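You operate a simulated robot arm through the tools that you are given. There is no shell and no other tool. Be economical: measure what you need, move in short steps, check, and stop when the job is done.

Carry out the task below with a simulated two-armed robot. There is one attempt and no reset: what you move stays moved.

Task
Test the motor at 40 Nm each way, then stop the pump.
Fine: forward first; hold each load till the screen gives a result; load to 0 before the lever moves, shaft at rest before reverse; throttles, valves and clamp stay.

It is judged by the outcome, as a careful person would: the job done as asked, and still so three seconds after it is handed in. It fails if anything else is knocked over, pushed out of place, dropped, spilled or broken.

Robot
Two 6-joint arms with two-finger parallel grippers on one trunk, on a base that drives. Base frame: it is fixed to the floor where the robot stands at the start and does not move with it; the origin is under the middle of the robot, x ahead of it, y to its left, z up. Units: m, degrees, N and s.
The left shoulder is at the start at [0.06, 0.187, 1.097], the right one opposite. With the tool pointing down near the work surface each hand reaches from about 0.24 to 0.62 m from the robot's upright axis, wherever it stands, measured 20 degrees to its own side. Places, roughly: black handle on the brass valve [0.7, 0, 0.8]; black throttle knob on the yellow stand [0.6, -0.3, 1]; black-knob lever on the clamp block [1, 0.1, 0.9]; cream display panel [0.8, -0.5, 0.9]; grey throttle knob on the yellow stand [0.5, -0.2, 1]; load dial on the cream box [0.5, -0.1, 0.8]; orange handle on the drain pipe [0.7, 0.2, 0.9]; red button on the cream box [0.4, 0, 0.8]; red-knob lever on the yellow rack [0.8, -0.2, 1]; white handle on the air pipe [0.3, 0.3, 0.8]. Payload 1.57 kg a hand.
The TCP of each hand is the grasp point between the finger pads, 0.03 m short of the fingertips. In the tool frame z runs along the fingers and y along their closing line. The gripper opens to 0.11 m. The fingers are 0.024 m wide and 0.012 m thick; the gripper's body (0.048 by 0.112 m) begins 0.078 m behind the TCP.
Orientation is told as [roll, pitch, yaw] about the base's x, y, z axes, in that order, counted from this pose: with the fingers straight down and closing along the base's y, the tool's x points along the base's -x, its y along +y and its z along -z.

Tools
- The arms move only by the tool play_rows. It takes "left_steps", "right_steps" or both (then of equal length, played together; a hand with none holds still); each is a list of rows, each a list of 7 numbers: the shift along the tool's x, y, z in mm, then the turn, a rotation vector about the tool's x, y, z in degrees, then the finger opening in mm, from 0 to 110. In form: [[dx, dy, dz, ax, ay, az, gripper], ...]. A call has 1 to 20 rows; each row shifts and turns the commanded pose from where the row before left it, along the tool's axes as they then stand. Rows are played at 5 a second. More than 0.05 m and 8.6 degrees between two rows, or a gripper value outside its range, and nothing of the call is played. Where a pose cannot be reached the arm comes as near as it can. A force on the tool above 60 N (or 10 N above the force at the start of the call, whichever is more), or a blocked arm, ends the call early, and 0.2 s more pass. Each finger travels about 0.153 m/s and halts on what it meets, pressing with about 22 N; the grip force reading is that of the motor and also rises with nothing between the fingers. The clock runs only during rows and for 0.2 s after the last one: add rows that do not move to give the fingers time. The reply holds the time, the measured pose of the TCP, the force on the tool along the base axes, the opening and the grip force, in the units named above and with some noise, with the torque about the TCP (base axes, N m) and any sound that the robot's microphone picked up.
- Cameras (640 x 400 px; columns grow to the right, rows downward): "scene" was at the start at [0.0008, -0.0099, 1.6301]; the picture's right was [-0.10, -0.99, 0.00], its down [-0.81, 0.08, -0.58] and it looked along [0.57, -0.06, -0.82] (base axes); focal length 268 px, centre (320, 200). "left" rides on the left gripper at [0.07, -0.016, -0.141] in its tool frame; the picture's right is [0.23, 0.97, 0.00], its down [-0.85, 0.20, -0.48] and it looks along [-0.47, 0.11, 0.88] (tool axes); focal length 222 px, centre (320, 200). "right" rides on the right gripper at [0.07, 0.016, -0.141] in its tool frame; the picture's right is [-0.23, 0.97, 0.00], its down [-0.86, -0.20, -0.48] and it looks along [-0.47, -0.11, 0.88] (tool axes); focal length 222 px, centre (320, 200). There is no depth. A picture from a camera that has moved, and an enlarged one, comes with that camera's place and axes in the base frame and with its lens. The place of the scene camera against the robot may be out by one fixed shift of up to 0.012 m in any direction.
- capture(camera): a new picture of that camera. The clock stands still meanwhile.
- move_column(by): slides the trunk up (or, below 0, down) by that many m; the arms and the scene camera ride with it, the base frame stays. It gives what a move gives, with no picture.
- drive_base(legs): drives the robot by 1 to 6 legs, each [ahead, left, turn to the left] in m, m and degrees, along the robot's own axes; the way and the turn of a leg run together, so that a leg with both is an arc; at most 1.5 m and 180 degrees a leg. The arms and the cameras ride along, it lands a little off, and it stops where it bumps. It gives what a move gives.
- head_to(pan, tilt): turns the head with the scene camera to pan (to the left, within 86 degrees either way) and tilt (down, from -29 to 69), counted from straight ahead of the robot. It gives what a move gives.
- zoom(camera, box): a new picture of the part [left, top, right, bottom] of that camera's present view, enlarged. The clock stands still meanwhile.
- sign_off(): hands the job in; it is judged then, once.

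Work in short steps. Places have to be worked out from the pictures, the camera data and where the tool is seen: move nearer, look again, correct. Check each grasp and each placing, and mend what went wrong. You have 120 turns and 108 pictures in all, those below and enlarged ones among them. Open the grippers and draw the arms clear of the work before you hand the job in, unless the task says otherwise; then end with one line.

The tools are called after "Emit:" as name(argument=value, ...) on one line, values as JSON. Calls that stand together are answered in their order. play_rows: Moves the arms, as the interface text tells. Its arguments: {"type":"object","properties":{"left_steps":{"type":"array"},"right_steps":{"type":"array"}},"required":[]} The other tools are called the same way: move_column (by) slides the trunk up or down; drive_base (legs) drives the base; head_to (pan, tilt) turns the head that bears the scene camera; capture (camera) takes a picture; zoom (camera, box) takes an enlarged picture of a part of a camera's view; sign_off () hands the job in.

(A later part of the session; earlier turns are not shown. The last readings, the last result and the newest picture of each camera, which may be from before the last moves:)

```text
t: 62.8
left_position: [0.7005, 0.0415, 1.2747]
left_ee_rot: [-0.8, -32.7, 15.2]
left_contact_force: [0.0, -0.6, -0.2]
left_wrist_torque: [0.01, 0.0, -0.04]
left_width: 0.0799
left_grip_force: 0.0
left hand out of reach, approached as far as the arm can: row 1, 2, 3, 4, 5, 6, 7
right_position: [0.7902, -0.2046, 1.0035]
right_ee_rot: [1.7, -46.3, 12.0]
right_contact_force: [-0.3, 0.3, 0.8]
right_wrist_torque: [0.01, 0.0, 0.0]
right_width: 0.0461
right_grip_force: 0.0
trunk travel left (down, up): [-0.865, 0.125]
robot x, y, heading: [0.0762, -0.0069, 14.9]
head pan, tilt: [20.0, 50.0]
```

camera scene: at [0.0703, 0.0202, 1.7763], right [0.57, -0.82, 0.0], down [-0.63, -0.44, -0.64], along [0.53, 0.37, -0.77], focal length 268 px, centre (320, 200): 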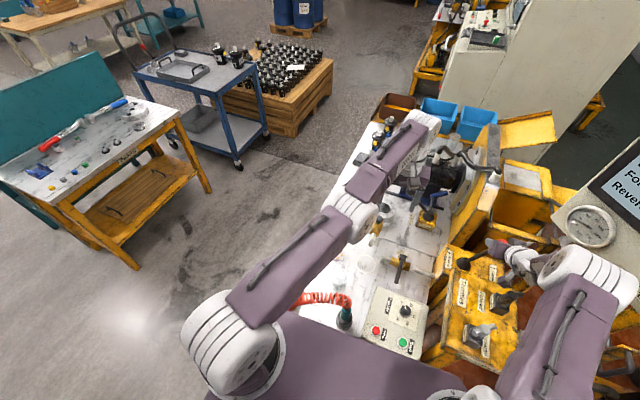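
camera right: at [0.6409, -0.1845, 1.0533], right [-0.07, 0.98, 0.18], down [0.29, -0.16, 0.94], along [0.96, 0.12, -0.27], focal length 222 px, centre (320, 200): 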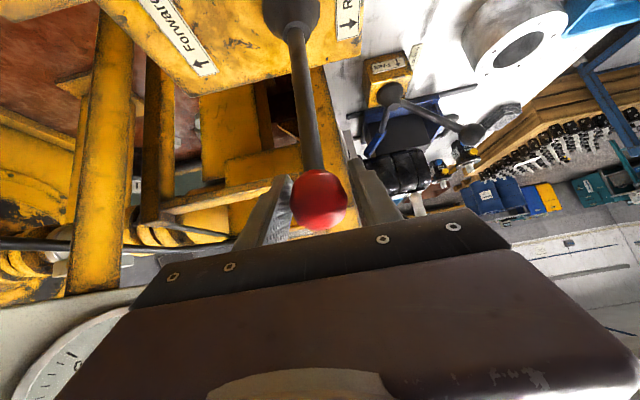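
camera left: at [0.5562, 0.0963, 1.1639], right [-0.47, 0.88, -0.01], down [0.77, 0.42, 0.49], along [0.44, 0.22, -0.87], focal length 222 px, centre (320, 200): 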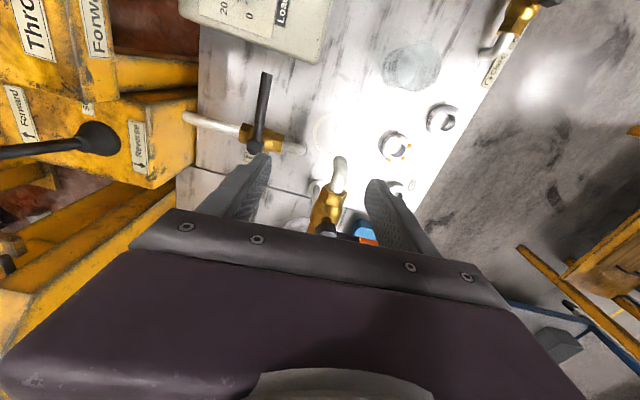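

That pushed it further out, so the limit is the other way. I reverse the tilt back past vertical and see whether it frees.

Emit:
play_rows(left_steps=[[0, 0, 0, 0, 8, 0, 80], [0, 0, 0, 0, 8, 0, 80], [0, 0, 0, 0, 8, 0, 80], [0, 0, 0, 0, 8, 0, 80], [0, 0, 0, 0, 8, 0, 80], [0, 0, 0, 0, 8, 0, 80], [0, 0, 0, 0, 8, 0, 80]])

```text
t: 64.4
left_position: [0.5085, 0.0894, 1.2616]
left_ee_rot: [-0.8, 23.3, 14.6]
left_contact_force: [-0.8, 0.4, -0.2]
left_wrist_torque: [-0.01, 0.04, 0.02]
left_width: 0.0798
left_grip_force: 0.1
left hand out of reach, approached as far as the arm can: row 1, 2, 3, 4, 5, 6, 7
right_position: [0.7913, -0.2055, 1.0025]
right_ee_rot: [1.5, -46.2, 12.1]
right_contact_force: [-0.2, -0.4, -1.1]
right_wrist_torque: [0.01, -0.02, 0.01]
right_width: 0.0458
right_grip_force: 0.0
trunk travel left (down, up): [-0.865, 0.125]
robot x, y, heading: [0.0715, -0.0052, 14.8]
head pan, tilt: [20.0, 50.0]
```

Tilting back does retract it. I now move along the tool axis (down and inward) to flex the elbow.

Emit:
play_rows(left_steps=[[0, 0, 15, 0, 0, 0, 80], [0, 0, 15, 0, 0, 0, 80], [0, 0, 15, 0, 0, 0, 80], [0, 0, 15, 0, 0, 0, 80], [0, 0, 15, 0, 0, 0, 80], [0, 0, 15, 0, 0, 0, 80]])

```text
t: 65.8
left_position: [0.4744, 0.0789, 1.1795]
left_ee_rot: [-0.8, 23.1, 14.5]
left_contact_force: [-0.3, -0.5, -0.2]
left_wrist_torque: [-0.01, 0.0, 0.01]
left_width: 0.08
left_grip_force: 0.0
right_position: [0.7922, -0.2058, 1.0022]
right_ee_rot: [1.5, -46.2, 12.1]
right_contact_force: [-0.2, 0.0, 0.7]
right_wrist_torque: [0.01, 0.0, 0.01]
right_width: 0.0464
right_grip_force: 0.1
trunk travel left (down, up): [-0.865, 0.125]
robot x, y, heading: [0.077, -0.003, 14.9]
head pan, tilt: [20.0, 50.0]
```

Freed: all rows reached. I take it inward and to the left, away from the work.

Emit:
play_rows(left_steps=[[12, 15, 6, 0, 0, 0, 80], [12, 15, 6, 0, 0, 0, 80], [12, 25, 5, 0, 0, 0, 80], [12, 30, 5, 0, 0, 0, 80], [8, 40, 4, 0, 0, 0, 80], [0, 40, 0, 0, -6, 0, 80], [0, 40, 0, 0, -6, 0, 80], [0, 40, 0, 0, -6, 0, 80], [0, 40, 0, 0, -5, 0, 80]])

Emit:
head_to(pan=-12, tilt=55)

Emit:
capture(camera="scene")

```text
t: 67.8
left_position: [0.3407, 0.3431, 1.1747]
left_ee_rot: [-0.7, 0.1, 14.8]
left_contact_force: [0.7, -0.1, 0.5]
left_wrist_torque: [0.0, -0.03, 0.0]
left_width: 0.0801
left_grip_force: 0.0
right_position: [0.7908, -0.2041, 1.0038]
right_ee_rot: [1.4, -46.4, 12.1]
right_contact_force: [0.3, -1.2, 1.5]
right_wrist_torque: [-0.01, -0.01, -0.03]
right_width: 0.047
right_grip_force: 0.8
trunk travel left (down, up): [-0.865, 0.125]
robot x, y, heading: [0.0775, -0.0061, 14.9]
head pan, tilt: [20.0, 50.0]
```

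```text
t: 68.8
left_position: [0.341, 0.3417, 1.1745]
left_ee_rot: [-0.7, 0.3, 14.9]
left_contact_force: [0.7, -0.4, 0.4]
left_wrist_torque: [0.01, -0.04, -0.03]
left_width: 0.0799
left_grip_force: 0.0
right_position: [0.7917, -0.2046, 1.0043]
right_ee_rot: [1.5, -46.2, 12.1]
right_contact_force: [0.4, -1.0, -0.3]
right_wrist_torque: [0.05, 0.0, -0.02]
right_width: 0.0465
right_grip_force: 0.4
trunk travel left (down, up): [-0.865, 0.125]
robot x, y, heading: [0.0761, -0.0036, 14.9]
head pan, tilt: [-12.0, 55.0]
```

```text
47 pictures are left
camera scene: at [0.0791, -0.0199, 1.7698], right [0.05, -1.0, 0.0], down [-0.82, -0.04, -0.57], along [0.57, 0.03, -0.82], focal length 268 px, centre (320, 200)
```

scene: 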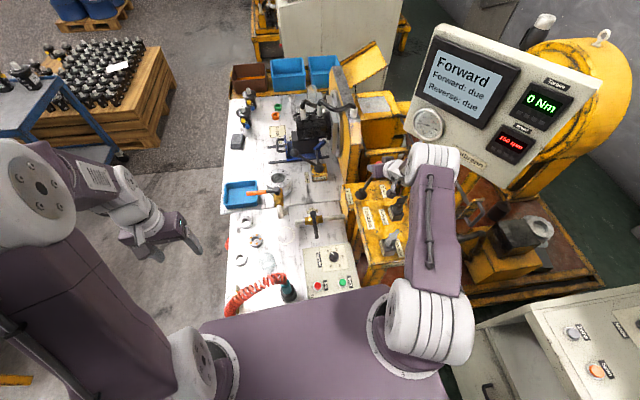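

The left arm is parked and Forward still holds at ~110 rpm with load 0. I release the lever with the right hand, lift off, and check it stays.

Emit:
play_rows(right_steps=[[0, 0, 0, 0, 0, 0, 75], [0, 0, 0, 0, 0, 0, 75], [-25, 0, -24, 0, 0, 0, 75], [-25, 0, -24, 0, 0, 0, 75], [-10, 0, -10, 0, 0, 0, 75]])

Emit:
capture(camera="right")

Emit:
zoom(camera="scene", box=[340, 20, 600, 220])

```text
t: 70.0
left_position: [0.343, 0.3408, 1.1742]
left_ee_rot: [-0.8, 0.2, 14.8]
left_contact_force: [0.0, -0.8, -0.8]
left_wrist_torque: [-0.01, 0.0, -0.01]
left_width: 0.0801
left_grip_force: 0.1
right_position: [0.7915, -0.2055, 1.087]
right_ee_rot: [1.6, -46.3, 12.0]
right_contact_force: [-0.7, 0.3, -0.2]
right_wrist_torque: [0.0, -0.03, 0.02]
right_width: 0.0751
right_grip_force: 0.1
trunk travel left (down, up): [-0.865, 0.125]
robot x, y, heading: [0.0746, -0.0042, 14.8]
head pan, tilt: [-12.0, 55.0]
```

```text
46 pictures are left
camera right: at [0.6417, -0.2262, 1.1333], right [-0.07, 0.98, 0.18], down [0.29, -0.16, 0.94], along [0.96, 0.12, -0.27], focal length 222 px, centre (320, 200)
```

right: 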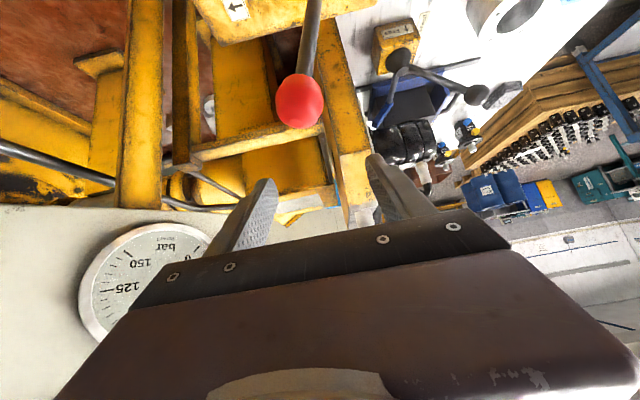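

```text
2.00 times, centred on (470, 120) of scene
camera zoom: at [0.0792, -0.02, 1.7697], right [0.05, -1.0, 0.0], down [-0.82, -0.04, -0.57], along [0.57, 0.03, -0.82], focal length 535 px, centre (20, 360)
```

zoom: 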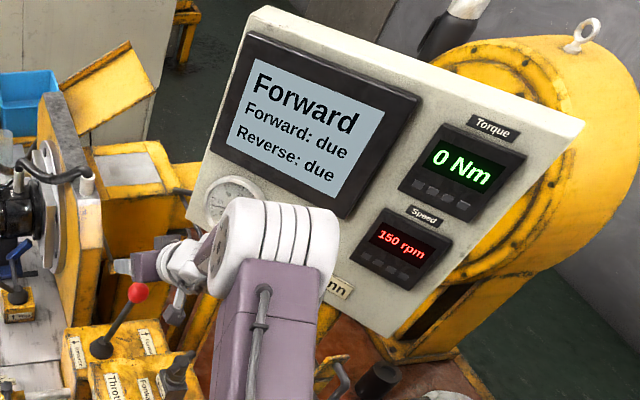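

The lever stays in Forward (150 rpm), knob ≈(0.794,-0.208,1.005). I swing the right hand back and upright to over the dial.

Emit:
play_rows(right_steps=[[26, 27, -27, 0, 8, 0, 75], [28, 27, -23, 0, 8, 0, 75], [31, 27, -18, 0, 8, 0, 75], [34, 27, -13, 0, 8, 0, 75], [36, 27, -8, 0, 8, 0, 75], [37, 27, -4, 0, 6, 0, 75], [0, 0, 0, 0, 0, 0, 75]])

Emit:
capture(camera="right")

```text
t: 71.5
left_position: [0.3413, 0.3409, 1.175]
left_ee_rot: [-0.7, 0.2, 14.9]
left_contact_force: [0.0, 0.9, 0.1]
left_wrist_torque: [0.0, 0.02, -0.02]
left_width: 0.0799
left_grip_force: 0.0
right_position: [0.5396, -0.0998, 1.0861]
right_ee_rot: [1.0, -0.3, 13.2]
right_contact_force: [-0.8, -0.4, 0.2]
right_wrist_torque: [0.0, 0.0, -0.02]
right_width: 0.075
right_grip_force: 0.0
trunk travel left (down, up): [-0.865, 0.125]
robot x, y, heading: [0.0796, -0.0052, 15.1]
head pan, tilt: [-12.0, 55.0]
```

```text
44 pictures are left
camera right: at [0.4682, -0.1043, 1.2274], right [0.0, 1.0, 0.02], down [0.88, -0.01, 0.48], along [0.48, 0.02, -0.88], focal length 222 px, centre (320, 200)
```

right: 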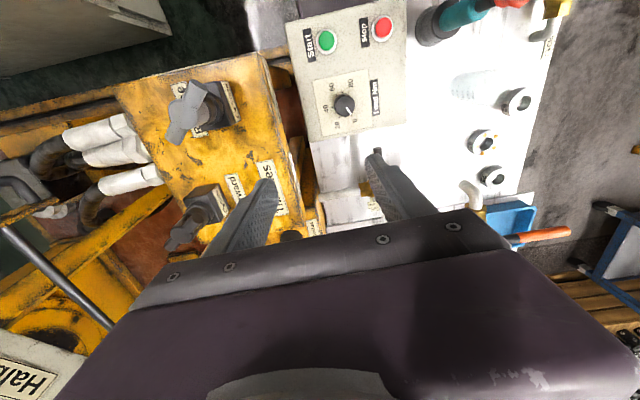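

Dial ray gives ≈(0.505,-0.055) for a cap at z≈0.825. I centre over it, yaw the hand +56° (so I can turn clockwise 120°), and descend to ~0.945.

Emit:
play_rows(right_steps=[[12, 25, 0, 0, 0, 0, 75], [12, 25, 0, 0, 0, 0, 75], [0, 0, 20, 0, 0, -8, 75], [0, 0, 20, 0, 0, -8, 75], [0, 0, 20, 0, 0, -8, 75], [0, 0, 20, 0, 0, -8, 75], [0, 0, 20, 0, 0, -8, 75], [0, 0, 20, 0, 0, -8, 75], [0, 0, 20, 0, 0, -8, 75], [0, 0, 0, 0, 0, 0, 75]])

Emit:
zoom(camera="right", box=[240, 60, 400, 220])

```text
t: 73.8
left_position: [0.3413, 0.3404, 1.1747]
left_ee_rot: [-0.7, 0.2, 14.8]
left_contact_force: [-0.1, 0.6, -0.4]
left_wrist_torque: [0.01, 0.01, -0.01]
left_width: 0.0801
left_grip_force: 0.0
right_position: [0.5049, -0.054, 0.9489]
right_ee_rot: [0.3, -1.0, 69.3]
right_contact_force: [0.4, 0.7, -0.1]
right_wrist_torque: [0.01, -0.02, -0.02]
right_width: 0.075
right_grip_force: 0.1
trunk travel left (down, up): [-0.865, 0.125]
robot x, y, heading: [0.0792, -0.0077, 14.8]
head pan, tilt: [-12.0, 55.0]
```

```text
2.50 times, centred on (320, 140) of right
camera zoom: at [0.4652, -0.1164, 1.0884], right [-0.83, 0.56, 0.01], down [0.49, 0.72, 0.49], along [0.27, 0.41, -0.87], focal length 555 px, centre (320, 350)
```

zoom: 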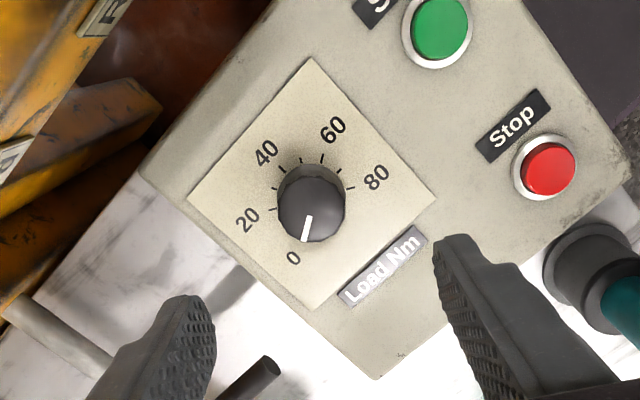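

Cap ≈(0.508,-0.058). I correct and descend to z 0.85, then look again.

Emit:
play_rows(right_steps=[[0.9, -1.5, 33, 0, 0, 0, 75], [0.9, -1.5, 33, 0, 0, 0, 75], [0.9, -1.5, 33, 0, 0, 0, 75], [0, 0, 0, 0, 0, 0, 70]])

Emit:
zoom(camera="right", box=[240, 60, 400, 220])

```text
t: 74.8
left_position: [0.3417, 0.3424, 1.1745]
left_ee_rot: [-0.7, 0.2, 14.8]
left_contact_force: [-0.7, 0.0, 0.4]
left_wrist_torque: [0.03, -0.02, 0.0]
left_width: 0.0802
left_grip_force: 0.0
right_position: [0.5071, -0.0559, 0.8497]
right_ee_rot: [0.2, -1.0, 69.2]
right_contact_force: [-1.0, 0.3, 0.4]
right_wrist_torque: [0.0, 0.02, -0.03]
right_width: 0.07
right_grip_force: 0.0
trunk travel left (down, up): [-0.865, 0.125]
robot x, y, heading: [0.0765, -0.0065, 15.0]
head pan, tilt: [-12.0, 55.0]
```

```text
2.50 times, centred on (320, 140) of right
camera zoom: at [0.4671, -0.1188, 0.9892], right [-0.83, 0.56, 0.01], down [0.49, 0.72, 0.49], along [0.27, 0.41, -0.87], focal length 555 px, centre (320, 350)
```

zoom: 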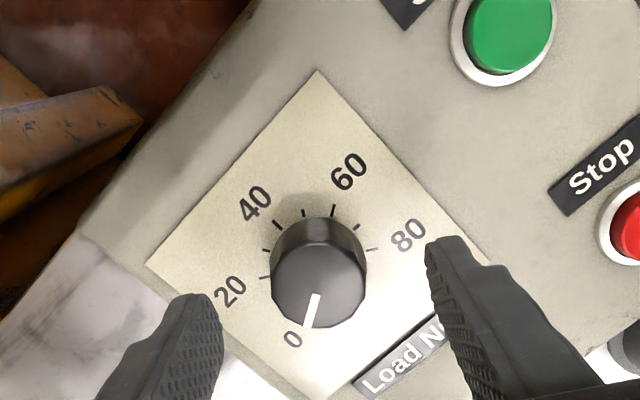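

Centred: cap ≈(0.508,-0.056), top z≈0.81. I lower 2.6 cm and close on it.

Emit:
play_rows(right_steps=[[0, 0, 13, 0, 0, 0, 60], [0, 0, 13, 0, 0, 0, 60], [0, 0, 0, 0, 0, 0, 60]])

Emit:
zoom(camera="right", box=[240, 100, 400, 260])

```text
t: 75.5
left_position: [0.3411, 0.3421, 1.1734]
left_ee_rot: [-0.8, 0.1, 14.9]
left_contact_force: [-0.5, 0.4, 0.4]
left_wrist_torque: [-0.02, -0.02, -0.04]
left_width: 0.08
left_grip_force: 0.2
right_position: [0.5067, -0.056, 0.8238]
right_ee_rot: [0.4, -1.0, 69.3]
right_contact_force: [0.7, -0.5, -1.0]
right_wrist_torque: [0.01, -0.02, -0.02]
right_width: 0.06
right_grip_force: 0.0
trunk travel left (down, up): [-0.865, 0.125]
robot x, y, heading: [0.0763, -0.007, 15.2]
head pan, tilt: [-12.0, 55.0]
```

```text
2.50 times, centred on (320, 180) of right
camera zoom: at [0.4675, -0.1175, 0.9633], right [-0.83, 0.56, 0.01], down [0.49, 0.72, 0.49], along [0.27, 0.41, -0.87], focal length 555 px, centre (320, 250)
```

zoom: 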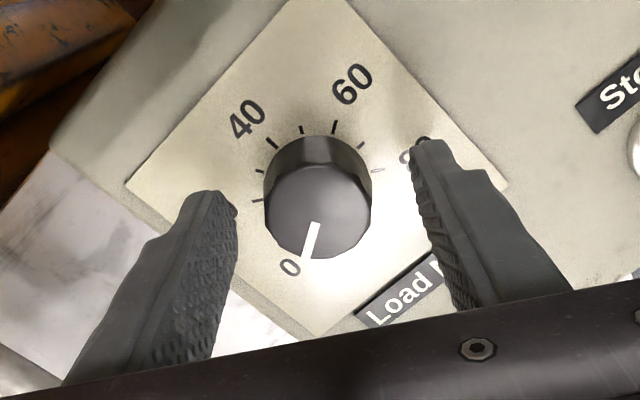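

Fingers straddle the cap well. I lower 4 mm more and grip.

Emit:
play_rows(right_steps=[[0, 0, 4, 0, 0, 0, 50], [0, 0, 0, 0, 0, 0, 40], [0, 0, 0, 0, 0, 0, 30], [0, 0, 0, 0, 0, 0, 25], [0, 0, 0, 0, 0, 0, 25]])

Emit:
zoom(camera="right", box=[240, 100, 400, 260])

```text
t: 76.8
left_position: [0.3414, 0.3414, 1.1751]
left_ee_rot: [-0.6, 0.2, 14.9]
left_contact_force: [0.1, 0.5, 0.7]
left_wrist_torque: [0.0, -0.03, 0.0]
left_width: 0.0803
left_grip_force: 0.1
right_position: [0.5094, -0.0556, 0.8199]
right_ee_rot: [0.2, -1.1, 69.2]
right_contact_force: [7.3, -3.9, 4.9]
right_wrist_torque: [-0.06, -0.34, -0.04]
right_width: 0.0358
right_grip_force: 42.4
trunk travel left (down, up): [-0.865, 0.125]
robot x, y, heading: [0.0751, -0.0072, 15.2]
head pan, tilt: [-12.0, 55.0]
```

```text
2.50 times, centred on (320, 180) of right
camera zoom: at [0.4693, -0.1176, 0.9593], right [-0.83, 0.56, 0.01], down [0.49, 0.72, 0.49], along [0.27, 0.41, -0.87], focal length 555 px, centre (320, 250)
```

zoom: 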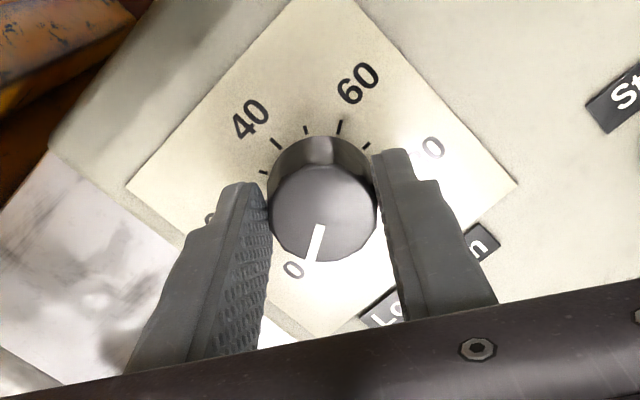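

Gripped, slightly off-centre; I shift 2.5 mm and turn clockwise 56° first, then check the display.

Emit:
play_rows(right_steps=[[0, -2.5, 0, 0, 0, 0, 25], [0, 0, 0, 0, 0, 8, 25], [0, 0, 0, 0, 0, 8, 25], [0, 0, 0, 0, 0, 8, 25], [0, 0, 0, 0, 0, 8, 25], [0, 0, 0, 0, 0, 8, 25], [0, 0, 0, 0, 0, 8, 25], [0, 0, 0, 0, 0, 8, 25], [0, 0, 0, 0, 0, 0, 25]])

Emit:
zoom(camera="right", box=[240, 100, 400, 260])

Emit:
zoom(camera="scene", box=[340, 20, 600, 220])

```text
t: 78.8
left_position: [0.343, 0.3427, 1.1735]
left_ee_rot: [-0.7, 0.2, 15.0]
left_contact_force: [0.5, -0.5, 0.7]
left_wrist_torque: [0.01, -0.01, -0.02]
left_width: 0.0799
left_grip_force: 0.0
right_position: [0.5157, -0.0532, 0.8205]
right_ee_rot: [0.9, -0.9, 13.0]
right_contact_force: [-3.1, 20.6, 6.2]
right_wrist_torque: [0.83, -0.07, -0.08]
right_width: 0.0444
right_grip_force: 11.0
trunk travel left (down, up): [-0.865, 0.125]
robot x, y, heading: [0.0787, -0.0058, 15.0]
head pan, tilt: [-12.0, 55.0]
```

```text
2.50 times, centred on (320, 180) of right
camera zoom: at [0.4425, -0.0575, 0.9613], right [0.0, 1.0, 0.02], down [0.87, -0.01, 0.49], along [0.49, 0.02, -0.87], focal length 555 px, centre (320, 250)
```

zoom: 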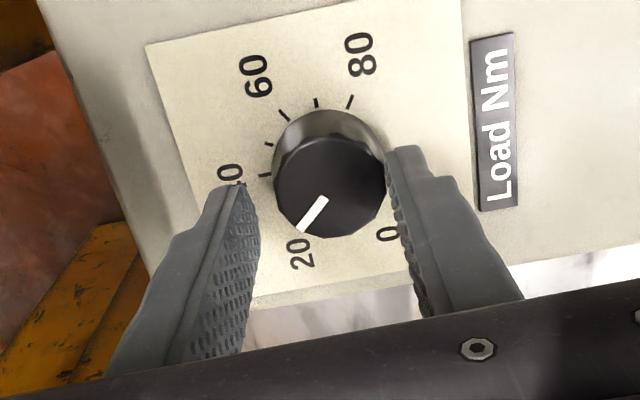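

```text
2.00 times, centred on (470, 120) of scene
camera zoom: at [0.0794, -0.0176, 1.7702], right [0.05, -1.0, 0.0], down [-0.82, -0.04, -0.57], along [0.57, 0.03, -0.82], focal length 535 px, centre (20, 360)
```

zoom: 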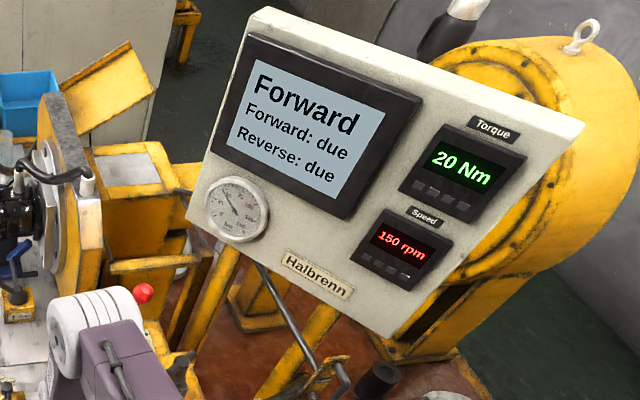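

20 Nm shown — the dial follows, but the grip drifted off-centre. I open a little, recentre over the knob, and regrip.

Emit:
play_rows(right_steps=[[0, 0, 0, 0, 0, 0, 60], [0, 0, 0, 0, 0, 0, 60], [7, 2, 0, 0, 0, 0, 60], [0, 0, 0, 0, 0, 0, 60]])

Emit:
zoom(camera="right", box=[240, 100, 400, 260])

```text
t: 79.8
left_position: [0.3414, 0.3418, 1.1747]
left_ee_rot: [-0.8, 0.2, 14.9]
left_contact_force: [-0.4, 0.9, -0.5]
left_wrist_torque: [-0.02, 0.04, -0.01]
left_width: 0.0803
left_grip_force: 0.1
right_position: [0.5026, -0.0552, 0.8204]
right_ee_rot: [1.1, -0.3, 13.2]
right_contact_force: [0.2, -0.5, 0.0]
right_wrist_torque: [-0.01, -0.01, -0.02]
right_width: 0.0599
right_grip_force: 0.1
trunk travel left (down, up): [-0.865, 0.125]
robot x, y, heading: [0.0753, -0.0071, 15.0]
head pan, tilt: [-12.0, 55.0]
```

```text
2.50 times, centred on (320, 180) of right
camera zoom: at [0.4323, -0.0582, 0.9602], right [0.0, 1.0, 0.02], down [0.88, -0.01, 0.48], along [0.48, 0.02, -0.88], focal length 555 px, centre (320, 250)
```

zoom: 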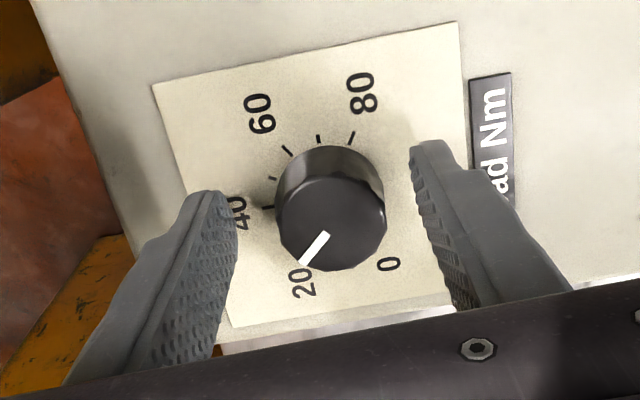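

Cap is 3 mm left of TCP, otherwise aligned. I correct, grip and turn 56° more.

Emit:
play_rows(right_steps=[[-2, 3, 0, 0, 0, 0, 60], [0, 0, 0, 0, 0, 0, 40], [0, 0, 0, 0, 0, 0, 25], [0, 0, 0, 0, 0, 0, 25], [0, 0, 0, 0, 0, 8, 25], [0, 0, 0, 0, 0, 8, 25], [0, 0, 0, 0, 0, 8, 25], [0, 0, 0, 0, 0, 8, 25], [0, 0, 0, 0, 0, 8, 25], [0, 0, 0, 0, 0, 8, 25], [0, 0, 0, 0, 0, 8, 25], [0, 0, 0, 0, 0, 0, 25]])

Emit:
zoom(camera="right", box=[240, 100, 400, 260])

Emit:
zoom(camera="scene", box=[400, 20, 600, 180])

```text
t: 82.3
left_position: [0.3426, 0.3455, 1.1726]
left_ee_rot: [-0.9, 0.3, 14.8]
left_contact_force: [-0.1, 0.0, 0.1]
left_wrist_torque: [0.0, 0.0, -0.02]
left_width: 0.08
left_grip_force: 0.1
right_position: [0.5081, -0.0489, 0.8203]
right_ee_rot: [0.8, 0.5, -43.0]
right_contact_force: [2.5, 32.7, -9.9]
right_wrist_torque: [0.49, -0.33, 0.09]
right_width: 0.0359
right_grip_force: 42.7
trunk travel left (down, up): [-0.865, 0.125]
robot x, y, heading: [0.0754, -0.0083, 14.8]
head pan, tilt: [-12.0, 55.0]
```

```text
2.50 times, centred on (320, 180) of right
camera zoom: at [0.4676, 0.0083, 0.9611], right [0.83, 0.56, 0.01], down [0.49, -0.74, 0.47], along [0.27, -0.38, -0.88], focal length 555 px, centre (320, 250)
```

zoom: 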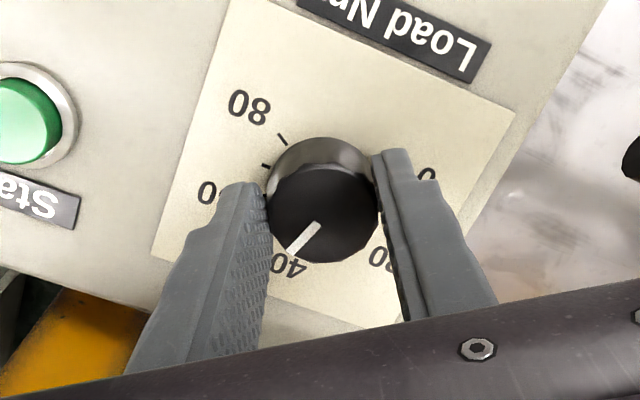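

```text
2.50 times, centred on (500, 100) of scene
camera zoom: at [0.081, -0.0118, 1.7698], right [0.05, -1.0, 0.0], down [-0.82, -0.04, -0.57], along [0.57, 0.03, -0.82], focal length 669 px, centre (-130, 450)
```

zoom: 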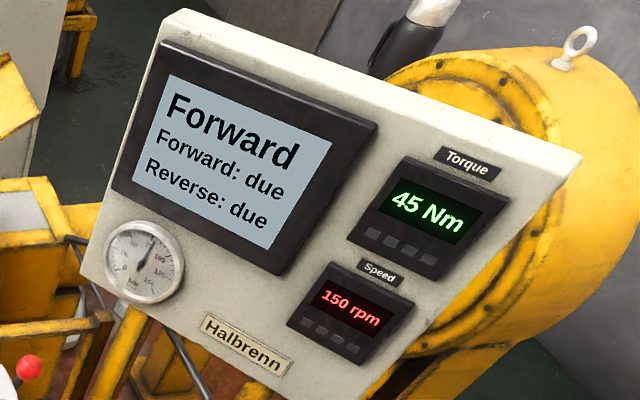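

It reads 45 Nm, slightly past. I turn back about 14°.

Emit:
play_rows(right_steps=[[0, 0, 0, 0, 0, -7, 25], [0, 0, 0, 0, 0, -7, 25], [0, 0, 0, 0, 0, 0, 25]])

Emit:
zoom(camera="scene", box=[400, 20, 600, 180])

```text
t: 83.2
left_position: [0.3441, 0.3451, 1.1714]
left_ee_rot: [-0.9, 0.4, 14.9]
left_contact_force: [0.3, 1.0, 0.5]
left_wrist_torque: [0.02, 0.06, -0.01]
left_width: 0.0801
left_grip_force: 0.1
right_position: [0.508, -0.0494, 0.82]
right_ee_rot: [1.0, 0.3, -28.8]
right_contact_force: [9.1, 27.4, 0.1]
right_wrist_torque: [0.97, 0.66, 0.1]
right_width: 0.0352
right_grip_force: 42.8
trunk travel left (down, up): [-0.865, 0.125]
robot x, y, heading: [0.077, -0.0059, 14.9]
head pan, tilt: [-12.0, 55.0]
```

```text
2.50 times, centred on (500, 100) of scene
camera zoom: at [0.0813, -0.0136, 1.7699], right [0.05, -1.0, 0.0], down [-0.82, -0.04, -0.57], along [0.57, 0.03, -0.82], focal length 669 px, centre (-130, 450)
```

zoom: 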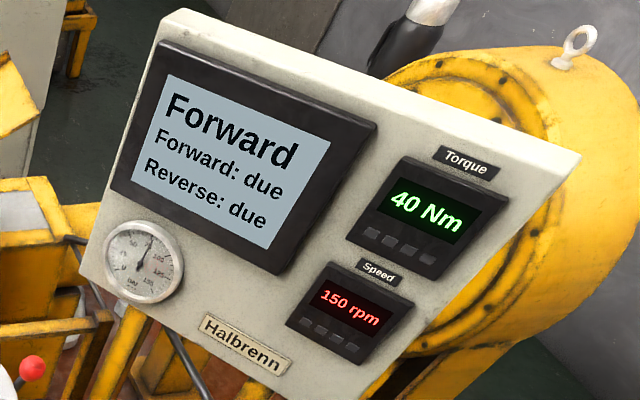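

40 Nm exactly. I hold still and wait for the result.

Emit:
play_rows(right_steps=[[0, 0, 0, 0, 0, 0, 25], [0, 0, 0, 0, 0, 0, 25], [0, 0, 0, 0, 0, 0, 25], [0, 0, 0, 0, 0, 0, 25], [0, 0, 0, 0, 0, 0, 25], [0, 0, 0, 0, 0, 0, 25], [0, 0, 0, 0, 0, 0, 25], [0, 0, 0, 0, 0, 0, 25], [0, 0, 0, 0, 0, 0, 25], [0, 0, 0, 0, 0, 0, 25], [0, 0, 0, 0, 0, 0, 25], [0, 0, 0, 0, 0, 0, 25], [0, 0, 0, 0, 0, 0, 25], [0, 0, 0, 0, 0, 0, 25], [0, 0, 0, 0, 0, 0, 25]])

Emit:
zoom(camera="scene", box=[400, 20, 600, 180])

```text
t: 86.3
left_position: [0.343, 0.3454, 1.1739]
left_ee_rot: [-0.9, 0.2, 14.9]
left_contact_force: [1.3, -0.4, -0.1]
left_wrist_torque: [0.01, -0.01, -0.01]
left_width: 0.08
left_grip_force: 0.1
right_position: [0.507, -0.0498, 0.8197]
right_ee_rot: [0.9, 0.3, -28.8]
right_contact_force: [14.5, 21.7, 12.2]
right_wrist_torque: [0.7, -0.32, 0.11]
right_width: 0.0357
right_grip_force: 42.9
trunk travel left (down, up): [-0.865, 0.125]
robot x, y, heading: [0.072, -0.0085, 14.6]
head pan, tilt: [-12.0, 55.0]
```

```text
2.50 times, centred on (500, 100) of scene
camera zoom: at [0.0805, -0.0143, 1.7698], right [0.05, -1.0, 0.0], down [-0.82, -0.04, -0.57], along [0.57, 0.03, -0.82], focal length 669 px, centre (-130, 450)
```

zoom: 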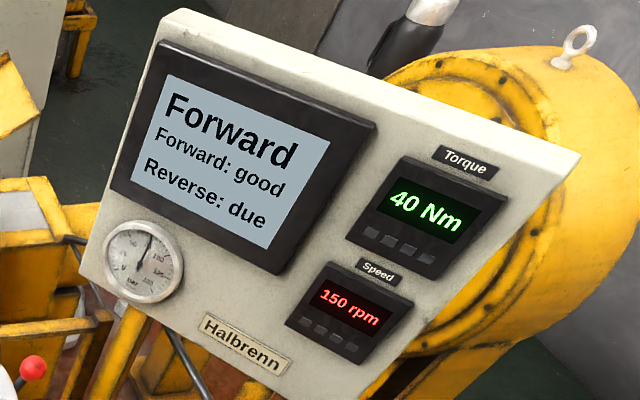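

Forward: good. Now back to 0: I first open and look to recentre the grip.

Emit:
play_rows(right_steps=[[0, 0, 0, 0, 0, 0, 60], [0, 0, 0, 0, 0, 0, 60], [0, 0, 0, 0, 0, 0, 60]])

Emit:
zoom(camera="right", box=[240, 100, 400, 260])

```text
t: 87.2
left_position: [0.3413, 0.3413, 1.1743]
left_ee_rot: [-0.7, 0.2, 14.9]
left_contact_force: [-0.2, 0.7, -0.7]
left_wrist_torque: [-0.04, -0.03, -0.04]
left_width: 0.0804
left_grip_force: 0.1
right_position: [0.5035, -0.0523, 0.8196]
right_ee_rot: [1.0, 0.5, -28.7]
right_contact_force: [0.4, 0.6, 0.6]
right_wrist_torque: [-0.02, 0.03, -0.02]
right_width: 0.0598
right_grip_force: 0.1
trunk travel left (down, up): [-0.865, 0.125]
robot x, y, heading: [0.0816, -0.0047, 14.8]
head pan, tilt: [-12.0, 55.0]
```

```text
2.50 times, centred on (320, 180) of right
camera zoom: at [0.452, -0.0079, 0.9609], right [0.67, 0.74, 0.01], down [0.65, -0.6, 0.47], along [0.36, -0.3, -0.88], focal length 555 px, centre (320, 250)
```

zoom: 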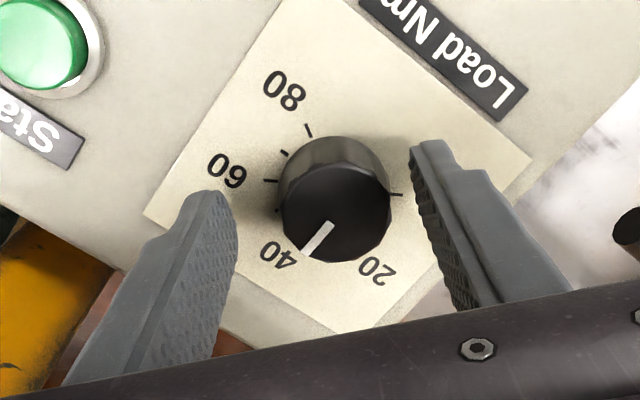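

Gripped readings together put the knob axis at ≈(0.511,-0.052). I shift the hand there, grip, and turn counter-clockwise ~112°.

Emit:
play_rows(right_steps=[[-5.5, 3.8, 0, 0, 0, 0, 60], [0, 0, 0, 0, 0, 0, 40], [0, 0, 0, 0, 0, 0, 25], [0, 0, 0, 0, 0, 0, 25], [0, 0, 0, 0, 0, -8, 25], [0, 0, 0, 0, 0, -8, 25], [0, 0, 0, 0, 0, -8, 25], [0, 0, 0, 0, 0, -8, 25], [0, 0, 0, 0, 0, -8, 25], [0, 0, 0, 0, 0, -8, 25], [0, 0, 0, 0, 0, -8, 25], [0, 0, 0, 0, 0, -8, 25], [0, 0, 0, 0, 0, -8, 25], [0, 0, 0, 0, 0, -8, 25], [0, 0, 0, 0, 0, -8, 25], [0, 0, 0, 0, 0, -8, 25], [0, 0, 0, 0, 0, 0, 25]])

Emit:
zoom(camera="right", box=[240, 100, 400, 260])

Emit:
zoom(camera="scene", box=[400, 20, 600, 180])

```text
t: 90.8
left_position: [0.3408, 0.3428, 1.1747]
left_ee_rot: [-0.9, 0.1, 14.9]
left_contact_force: [0.6, 0.5, 1.1]
left_wrist_torque: [-0.01, 0.01, -0.02]
left_width: 0.08
left_grip_force: 0.2
right_position: [0.5109, -0.0503, 0.82]
right_ee_rot: [0.1, -1.1, 67.4]
right_contact_force: [-7.5, 5.5, 3.5]
right_wrist_torque: [0.12, 0.29, 0.01]
right_width: 0.0356
right_grip_force: 42.6
trunk travel left (down, up): [-0.865, 0.125]
robot x, y, heading: [0.0782, -0.0053, 14.9]
head pan, tilt: [-12.0, 55.0]
```

```text
2.50 times, centred on (320, 180) of right
camera zoom: at [0.469, -0.1118, 0.9593], right [-0.81, 0.59, 0.01], down [0.51, 0.7, 0.49], along [0.28, 0.4, -0.87], focal length 555 px, centre (320, 250)
```

zoom: 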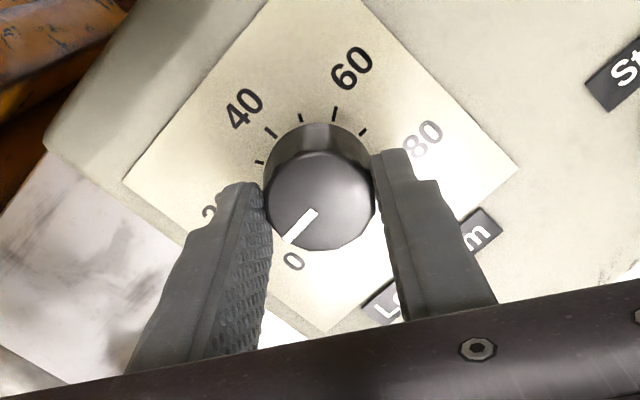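

```text
2.50 times, centred on (500, 100) of scene
camera zoom: at [0.0768, -0.0185, 1.7698], right [0.05, -1.0, 0.0], down [-0.82, -0.04, -0.57], along [0.57, 0.03, -0.82], focal length 669 px, centre (-130, 450)
```

zoom: 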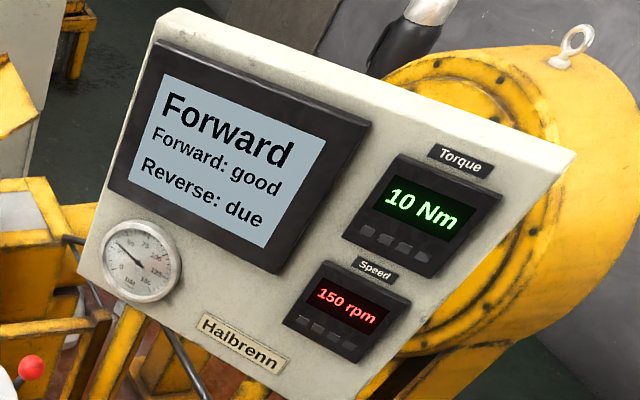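

10 Nm left and little side force. I turn 28° more.

Emit:
play_rows(right_steps=[[0, 0, 0, 0, 0, -8, 25], [0, 0, 0, 0, 0, -8, 25], [0, 0, 0, 0, 0, -8, 25], [0, 0, 0, 0, 0, -4, 25], [0, 0, 0, 0, 0, 0, 25]])

Emit:
zoom(camera="right", box=[240, 100, 400, 260])

Emit:
zoom(camera="scene", box=[400, 20, 600, 180])

```text
t: 92.0
left_position: [0.3401, 0.3434, 1.1743]
left_ee_rot: [-0.9, 0.1, 14.8]
left_contact_force: [-0.2, 0.1, -0.2]
left_wrist_torque: [-0.01, 0.0, 0.0]
left_width: 0.0798
left_grip_force: 0.0
right_position: [0.5098, -0.0514, 0.8201]
right_ee_rot: [-0.2, -1.0, 95.2]
right_contact_force: [-6.4, 8.9, 0.8]
right_wrist_torque: [0.39, 0.38, -0.02]
right_width: 0.0353
right_grip_force: 42.4
trunk travel left (down, up): [-0.865, 0.125]
robot x, y, heading: [0.0715, -0.0053, 14.7]
head pan, tilt: [-12.0, 55.0]
```

```text
2.50 times, centred on (320, 180) of right
camera zoom: at [0.5009, -0.1245, 0.9593], right [-0.99, 0.14, 0.0], down [0.12, 0.86, 0.49], along [0.07, 0.49, -0.87], focal length 555 px, centre (320, 250)
```

zoom: 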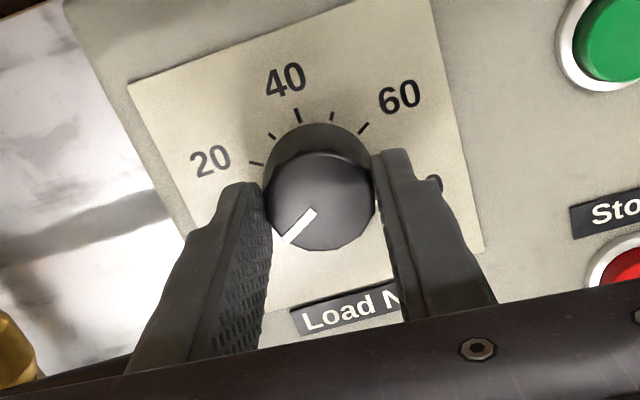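

```text
2.50 times, centred on (500, 100) of scene
camera zoom: at [0.0771, -0.0176, 1.7698], right [0.05, -1.0, 0.0], down [-0.82, -0.04, -0.57], along [0.57, 0.03, -0.82], focal length 669 px, centre (-130, 450)
```

zoom: 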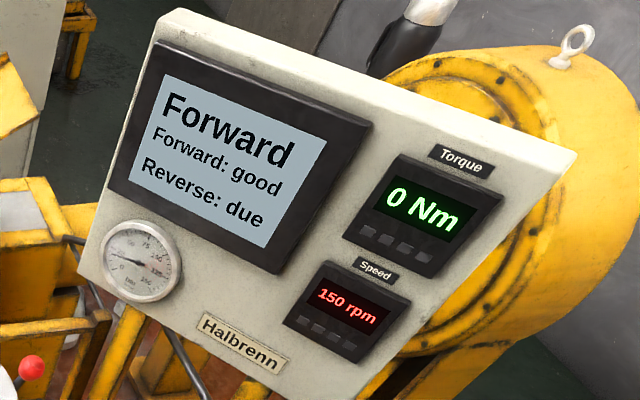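

0 Nm shown. I nudge 5° more to seat it at 0, release, rise and yaw the hand back.

Emit:
play_rows(right_steps=[[0, 0, 0, 0, 0, -5, 25], [0, 0, 0, 0, 0, 0, 25], [0, 0, 0, 0, 0, 0, 65], [0, 0, 0, 0, 0, 0, 65], [0, 0, -40, 0, 0, 0, 70], [0, 0, -40, 0, 0, 0, 75], [0, 0, -40, 0, 0, 0, 75], [0, 0, -40, 0, 0, 8, 75], [0, 0, -40, 0, 0, 8, 75], [0, 0, -20, 0, 0, 8, 75], [0, 0, -20, 0, 0, 8, 75], [0, 0, -20, 0, 0, 8, 75], [0, 0, 0, 0, 0, 8, 75], [0, 0, 0, 0, 0, 8, 75], [0, 0, 0, 0, 0, 8, 75], [0, 0, 0, 0, 0, 8, 75], [0, 0, 0, 0, 0, 8, 75], [0, 0, 0, 0, 0, 6, 75]])

Emit:
zoom(camera="scene", box=[290, 230, 370, 290])

Emit:
zoom(camera="scene", box=[340, 20, 600, 220])

```text
t: 95.8
left_position: [0.3414, 0.3417, 1.1748]
left_ee_rot: [-0.8, 0.2, 14.8]
left_contact_force: [-1.0, -0.1, -0.2]
left_wrist_torque: [0.0, 0.01, -0.02]
left_width: 0.08
left_grip_force: 0.1
right_position: [0.5111, -0.0552, 1.0808]
right_ee_rot: [1.0, -0.3, 14.0]
right_contact_force: [0.6, -0.2, -0.1]
right_wrist_torque: [0.0, -0.01, -0.02]
right_width: 0.075
right_grip_force: 0.0
trunk travel left (down, up): [-0.865, 0.125]
robot x, y, heading: [0.0754, -0.0073, 14.7]
head pan, tilt: [-12.0, 55.0]
```

```text
6.67 times, centred on (330, 260) of scene
camera zoom: at [0.0788, -0.0198, 1.7698], right [0.05, -1.0, 0.0], down [-0.82, -0.04, -0.57], along [0.57, 0.03, -0.82], focal length 1784 px, centre (253, -200)
```

zoom: 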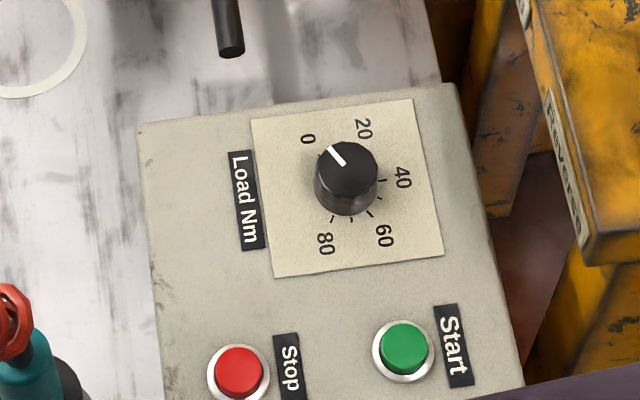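

```text
2.00 times, centred on (470, 120) of scene
camera zoom: at [0.0788, -0.0198, 1.7698], right [0.05, -1.0, 0.0], down [-0.82, -0.04, -0.57], along [0.57, 0.03, -0.82], focal length 535 px, centre (20, 360)
```

zoom: 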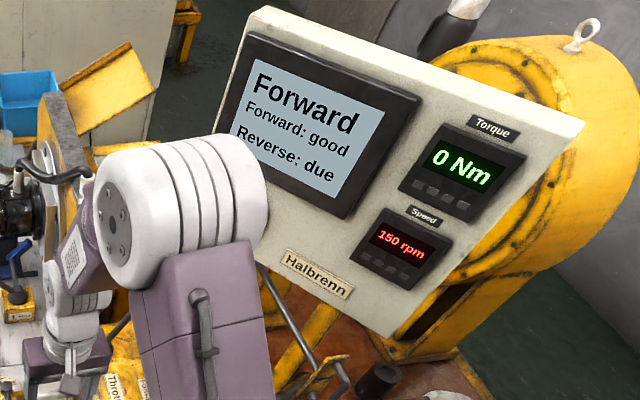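

Dial at 0, 0 Nm. Now the right hand goes back to above the lever knob at its Forward position.

Emit:
play_rows(right_steps=[[-8, -25, 0, 0, 0, 0, 75], [-8, -25, 0, 0, 0, 0, 75], [-37, -27, 0, 0, -6, 0, 75], [-37, -27, 4, 0, -8, 0, 75], [-36, -27, 9, 0, -8, 0, 75], [-34, -27, 14, 0, -8, 0, 75], [-32, -27, 18, 0, -8, 0, 75], [-29, -27, 23, 0, -8, 0, 75], [0, 0, 0, 0, 0, 0, 75]])

Emit:
capture(camera="right")

```text
t: 97.8
left_position: [0.3404, 0.3421, 1.1753]
left_ee_rot: [-0.7, 0.2, 14.9]
left_contact_force: [0.3, 0.1, -0.1]
left_wrist_torque: [0.0, -0.02, -0.01]
left_width: 0.08
left_grip_force: 0.1
right_position: [0.7958, -0.203, 1.0798]
right_ee_rot: [1.4, -46.4, 13.2]
right_contact_force: [-0.5, 0.1, -0.1]
right_wrist_torque: [-0.02, 0.01, -0.03]
right_width: 0.0749
right_grip_force: 0.1
trunk travel left (down, up): [-0.865, 0.125]
robot x, y, heading: [0.0772, -0.008, 14.9]
head pan, tilt: [-12.0, 55.0]
```

```text
25 pictures are left
camera right: at [0.6461, -0.2259, 1.125], right [-0.09, 0.98, 0.18], down [0.29, -0.15, 0.95], along [0.95, 0.13, -0.27], focal length 222 px, centre (320, 200)
```

right: 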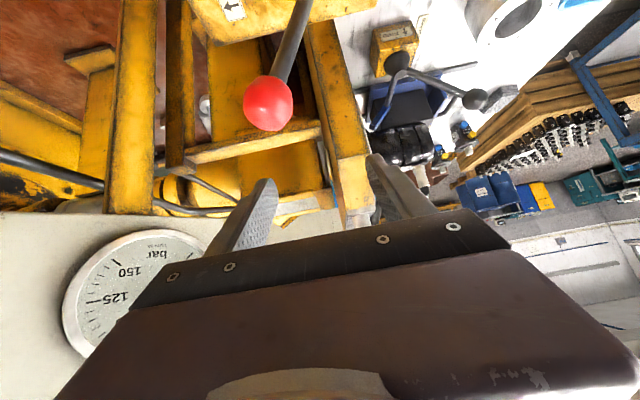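

The lever snapped fully to Forward: knob ≈(0.80,-0.232,0.993). I shift right 27 mm, lower over it and close to 44 mm.

Emit:
play_rows(right_steps=[[4.3, -26.3, -4.5, 0, 0, 0, 75], [31, 0, 29, 0, 0, 0, 75], [31, 0, 29, 0, 0, 0, 75], [0, 0, 0, 0, 0, 0, 55], [0, 0, 0, 0, 0, 0, 46], [0, 0, 0, 0, 0, 0, 46]])

Emit:
capture(camera="right")

```text
t: 99.2
left_position: [0.3417, 0.3434, 1.1746]
left_ee_rot: [-0.7, 0.2, 14.9]
left_contact_force: [0.2, 0.0, 0.3]
left_wrist_torque: [0.0, -0.02, 0.0]
left_width: 0.0799
left_grip_force: 0.1
right_position: [0.7928, -0.2295, 0.9929]
right_ee_rot: [1.5, -46.3, 13.1]
right_contact_force: [0.3, 0.2, -0.6]
right_wrist_torque: [-0.03, 0.01, -0.02]
right_width: 0.0462
right_grip_force: 0.1
trunk travel left (down, up): [-0.865, 0.125]
robot x, y, heading: [0.0782, -0.0076, 14.9]
head pan, tilt: [-12.0, 55.0]
```

```text
24 pictures are left
camera right: at [0.6438, -0.2523, 1.0395], right [-0.09, 0.98, 0.18], down [0.29, -0.15, 0.95], along [0.95, 0.13, -0.27], focal length 222 px, centre (320, 200)
```

right: 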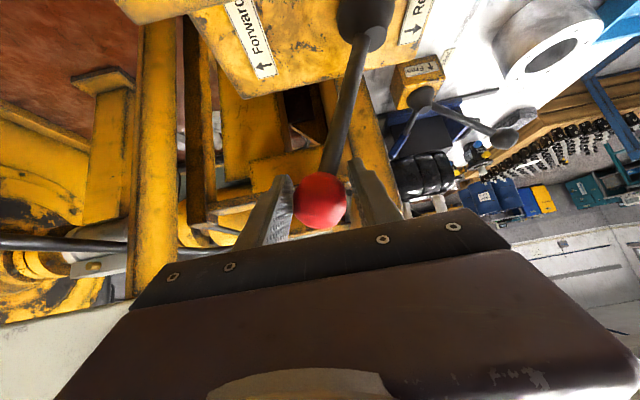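

Straddled. I move the lever back left ~6.5 cm to neutral.

Emit:
play_rows(right_steps=[[-4.5, 10.4, -1.1, 0, 0, 0, 46], [-4.1, 10.4, -0.8, 0, 0, 0, 46], [-3.8, 10.4, -0.4, 0, 0, 0, 46], [-3.4, 10.4, -0.1, 0, 0, 0, 46], [-3.0, 10.4, 0.3, 0, 0, 0, 46], [-2.7, 10.4, 0.6, 0, 0, 0, 46], [0, 0, 0, 0, 0, 0, 46]])

Emit:
zoom(camera="scene", box=[340, 20, 600, 220])

```text
t: 100.8
left_position: [0.3425, 0.3414, 1.1751]
left_ee_rot: [-0.7, 0.2, 14.9]
left_contact_force: [-0.3, 0.1, -0.7]
left_wrist_torque: [-0.03, -0.01, 0.0]
left_width: 0.0798
left_grip_force: 0.1
right_position: [0.7905, -0.164, 1.0091]
right_ee_rot: [1.5, -46.4, 13.1]
right_contact_force: [0.8, 0.5, -0.3]
right_wrist_torque: [-0.02, 0.05, 0.02]
right_width: 0.0458
right_grip_force: 0.1
trunk travel left (down, up): [-0.865, 0.125]
robot x, y, heading: [0.0773, 0.0001, 15.0]
head pan, tilt: [-12.0, 55.0]
```

```text
2.00 times, centred on (470, 120) of scene
camera zoom: at [0.0791, -0.0201, 1.7697], right [0.05, -1.0, 0.0], down [-0.82, -0.04, -0.57], along [0.57, 0.03, -0.82], focal length 535 px, centre (20, 360)
```

zoom: 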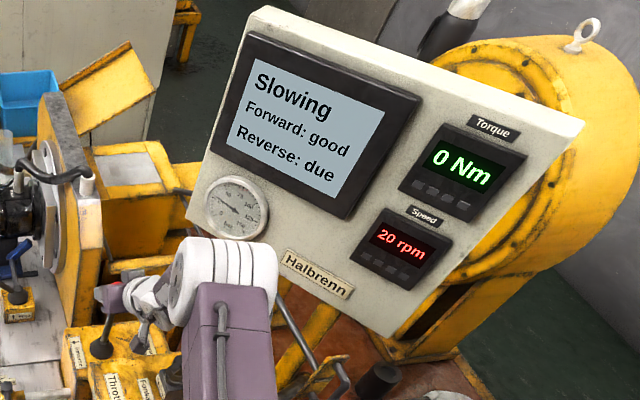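

"Slowing", 20 rpm. I wait in neutral until the shaft stops.

Emit:
play_rows(right_steps=[[0, 0, 0, 0, 0, 0, 46], [0, 0, 0, 0, 0, 0, 46], [0, 0, 0, 0, 0, 0, 46], [0, 0, 0, 0, 0, 0, 46], [0, 0, 0, 0, 0, 0, 46], [0, 0, 0, 0, 0, 0, 46], [0, 0, 0, 0, 0, 0, 46], [0, 0, 0, 0, 0, 0, 46], [0, 0, 0, 0, 0, 0, 46], [0, 0, 0, 0, 0, 0, 46], [0, 0, 0, 0, 0, 0, 46], [0, 0, 0, 0, 0, 0, 46], [0, 0, 0, 0, 0, 0, 46], [0, 0, 0, 0, 0, 0, 46], [0, 0, 0, 0, 0, 0, 46]])

Emit:
zoom(camera="scene", box=[340, 20, 600, 220])

```text
t: 104.0
left_position: [0.3414, 0.3421, 1.175]
left_ee_rot: [-0.8, 0.2, 14.8]
left_contact_force: [0.0, 0.0, 0.2]
left_wrist_torque: [-0.01, 0.05, 0.02]
left_width: 0.08
left_grip_force: 0.1
right_position: [0.7911, -0.1655, 1.0089]
right_ee_rot: [1.5, -46.3, 13.1]
right_contact_force: [-0.4, 0.2, 0.7]
right_wrist_torque: [0.02, 0.02, 0.0]
right_width: 0.0458
right_grip_force: 0.1
trunk travel left (down, up): [-0.865, 0.125]
robot x, y, heading: [0.0739, -0.0015, 14.8]
head pan, tilt: [-12.0, 55.0]
```

```text
2.00 times, centred on (470, 120) of scene
camera zoom: at [0.0791, -0.0198, 1.7698], right [0.05, -1.0, 0.0], down [-0.82, -0.04, -0.57], along [0.57, 0.03, -0.82], focal length 535 px, centre (20, 360)
```

zoom: 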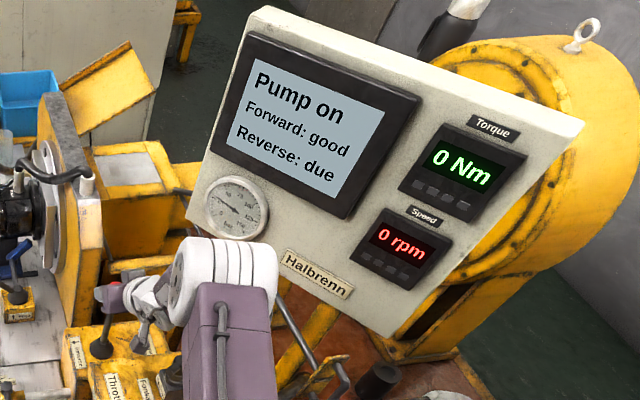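

Shaft at rest (0 rpm, Pump on), load 0. Now I move the lever left to Reverse.

Emit:
play_rows(right_steps=[[-0.5, 9.7, 2.7, 0, 0, 0, 46], [-0.2, 9.7, 3.0, 0, 0, 0, 46], [0.2, 9.7, 3.4, 0, 0, 0, 46], [0.6, 9.7, 3.7, 0, 0, 0, 46], [0.9, 9.7, 4.1, 0, 0, 0, 46], [1.3, 9.7, 4.4, 0, 0, 0, 46], [0, 0, 0, 0, 0, 0, 46]])

Emit:
zoom(camera="scene", box=[340, 20, 600, 220])

```text
t: 105.5
left_position: [0.3421, 0.3426, 1.1743]
left_ee_rot: [-0.7, 0.1, 14.8]
left_contact_force: [0.3, -0.2, -0.2]
left_wrist_torque: [0.02, 0.03, -0.01]
left_width: 0.08
left_grip_force: 0.0
right_position: [0.7906, -0.1048, 0.9927]
right_ee_rot: [1.5, -46.2, 13.1]
right_contact_force: [0.1, 0.7, -0.5]
right_wrist_torque: [0.0, 0.01, 0.02]
right_width: 0.046
right_grip_force: 0.0
trunk travel left (down, up): [-0.865, 0.125]
robot x, y, heading: [0.0785, -0.0067, 14.8]
head pan, tilt: [-12.0, 55.0]
```

```text
2.00 times, centred on (470, 120) of scene
camera zoom: at [0.0791, -0.02, 1.7697], right [0.05, -1.0, 0.0], down [-0.82, -0.04, -0.57], along [0.57, 0.03, -0.82], focal length 535 px, centre (20, 360)
```

zoom: 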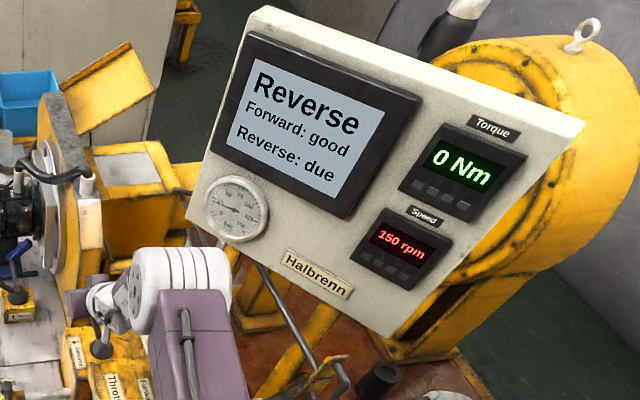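

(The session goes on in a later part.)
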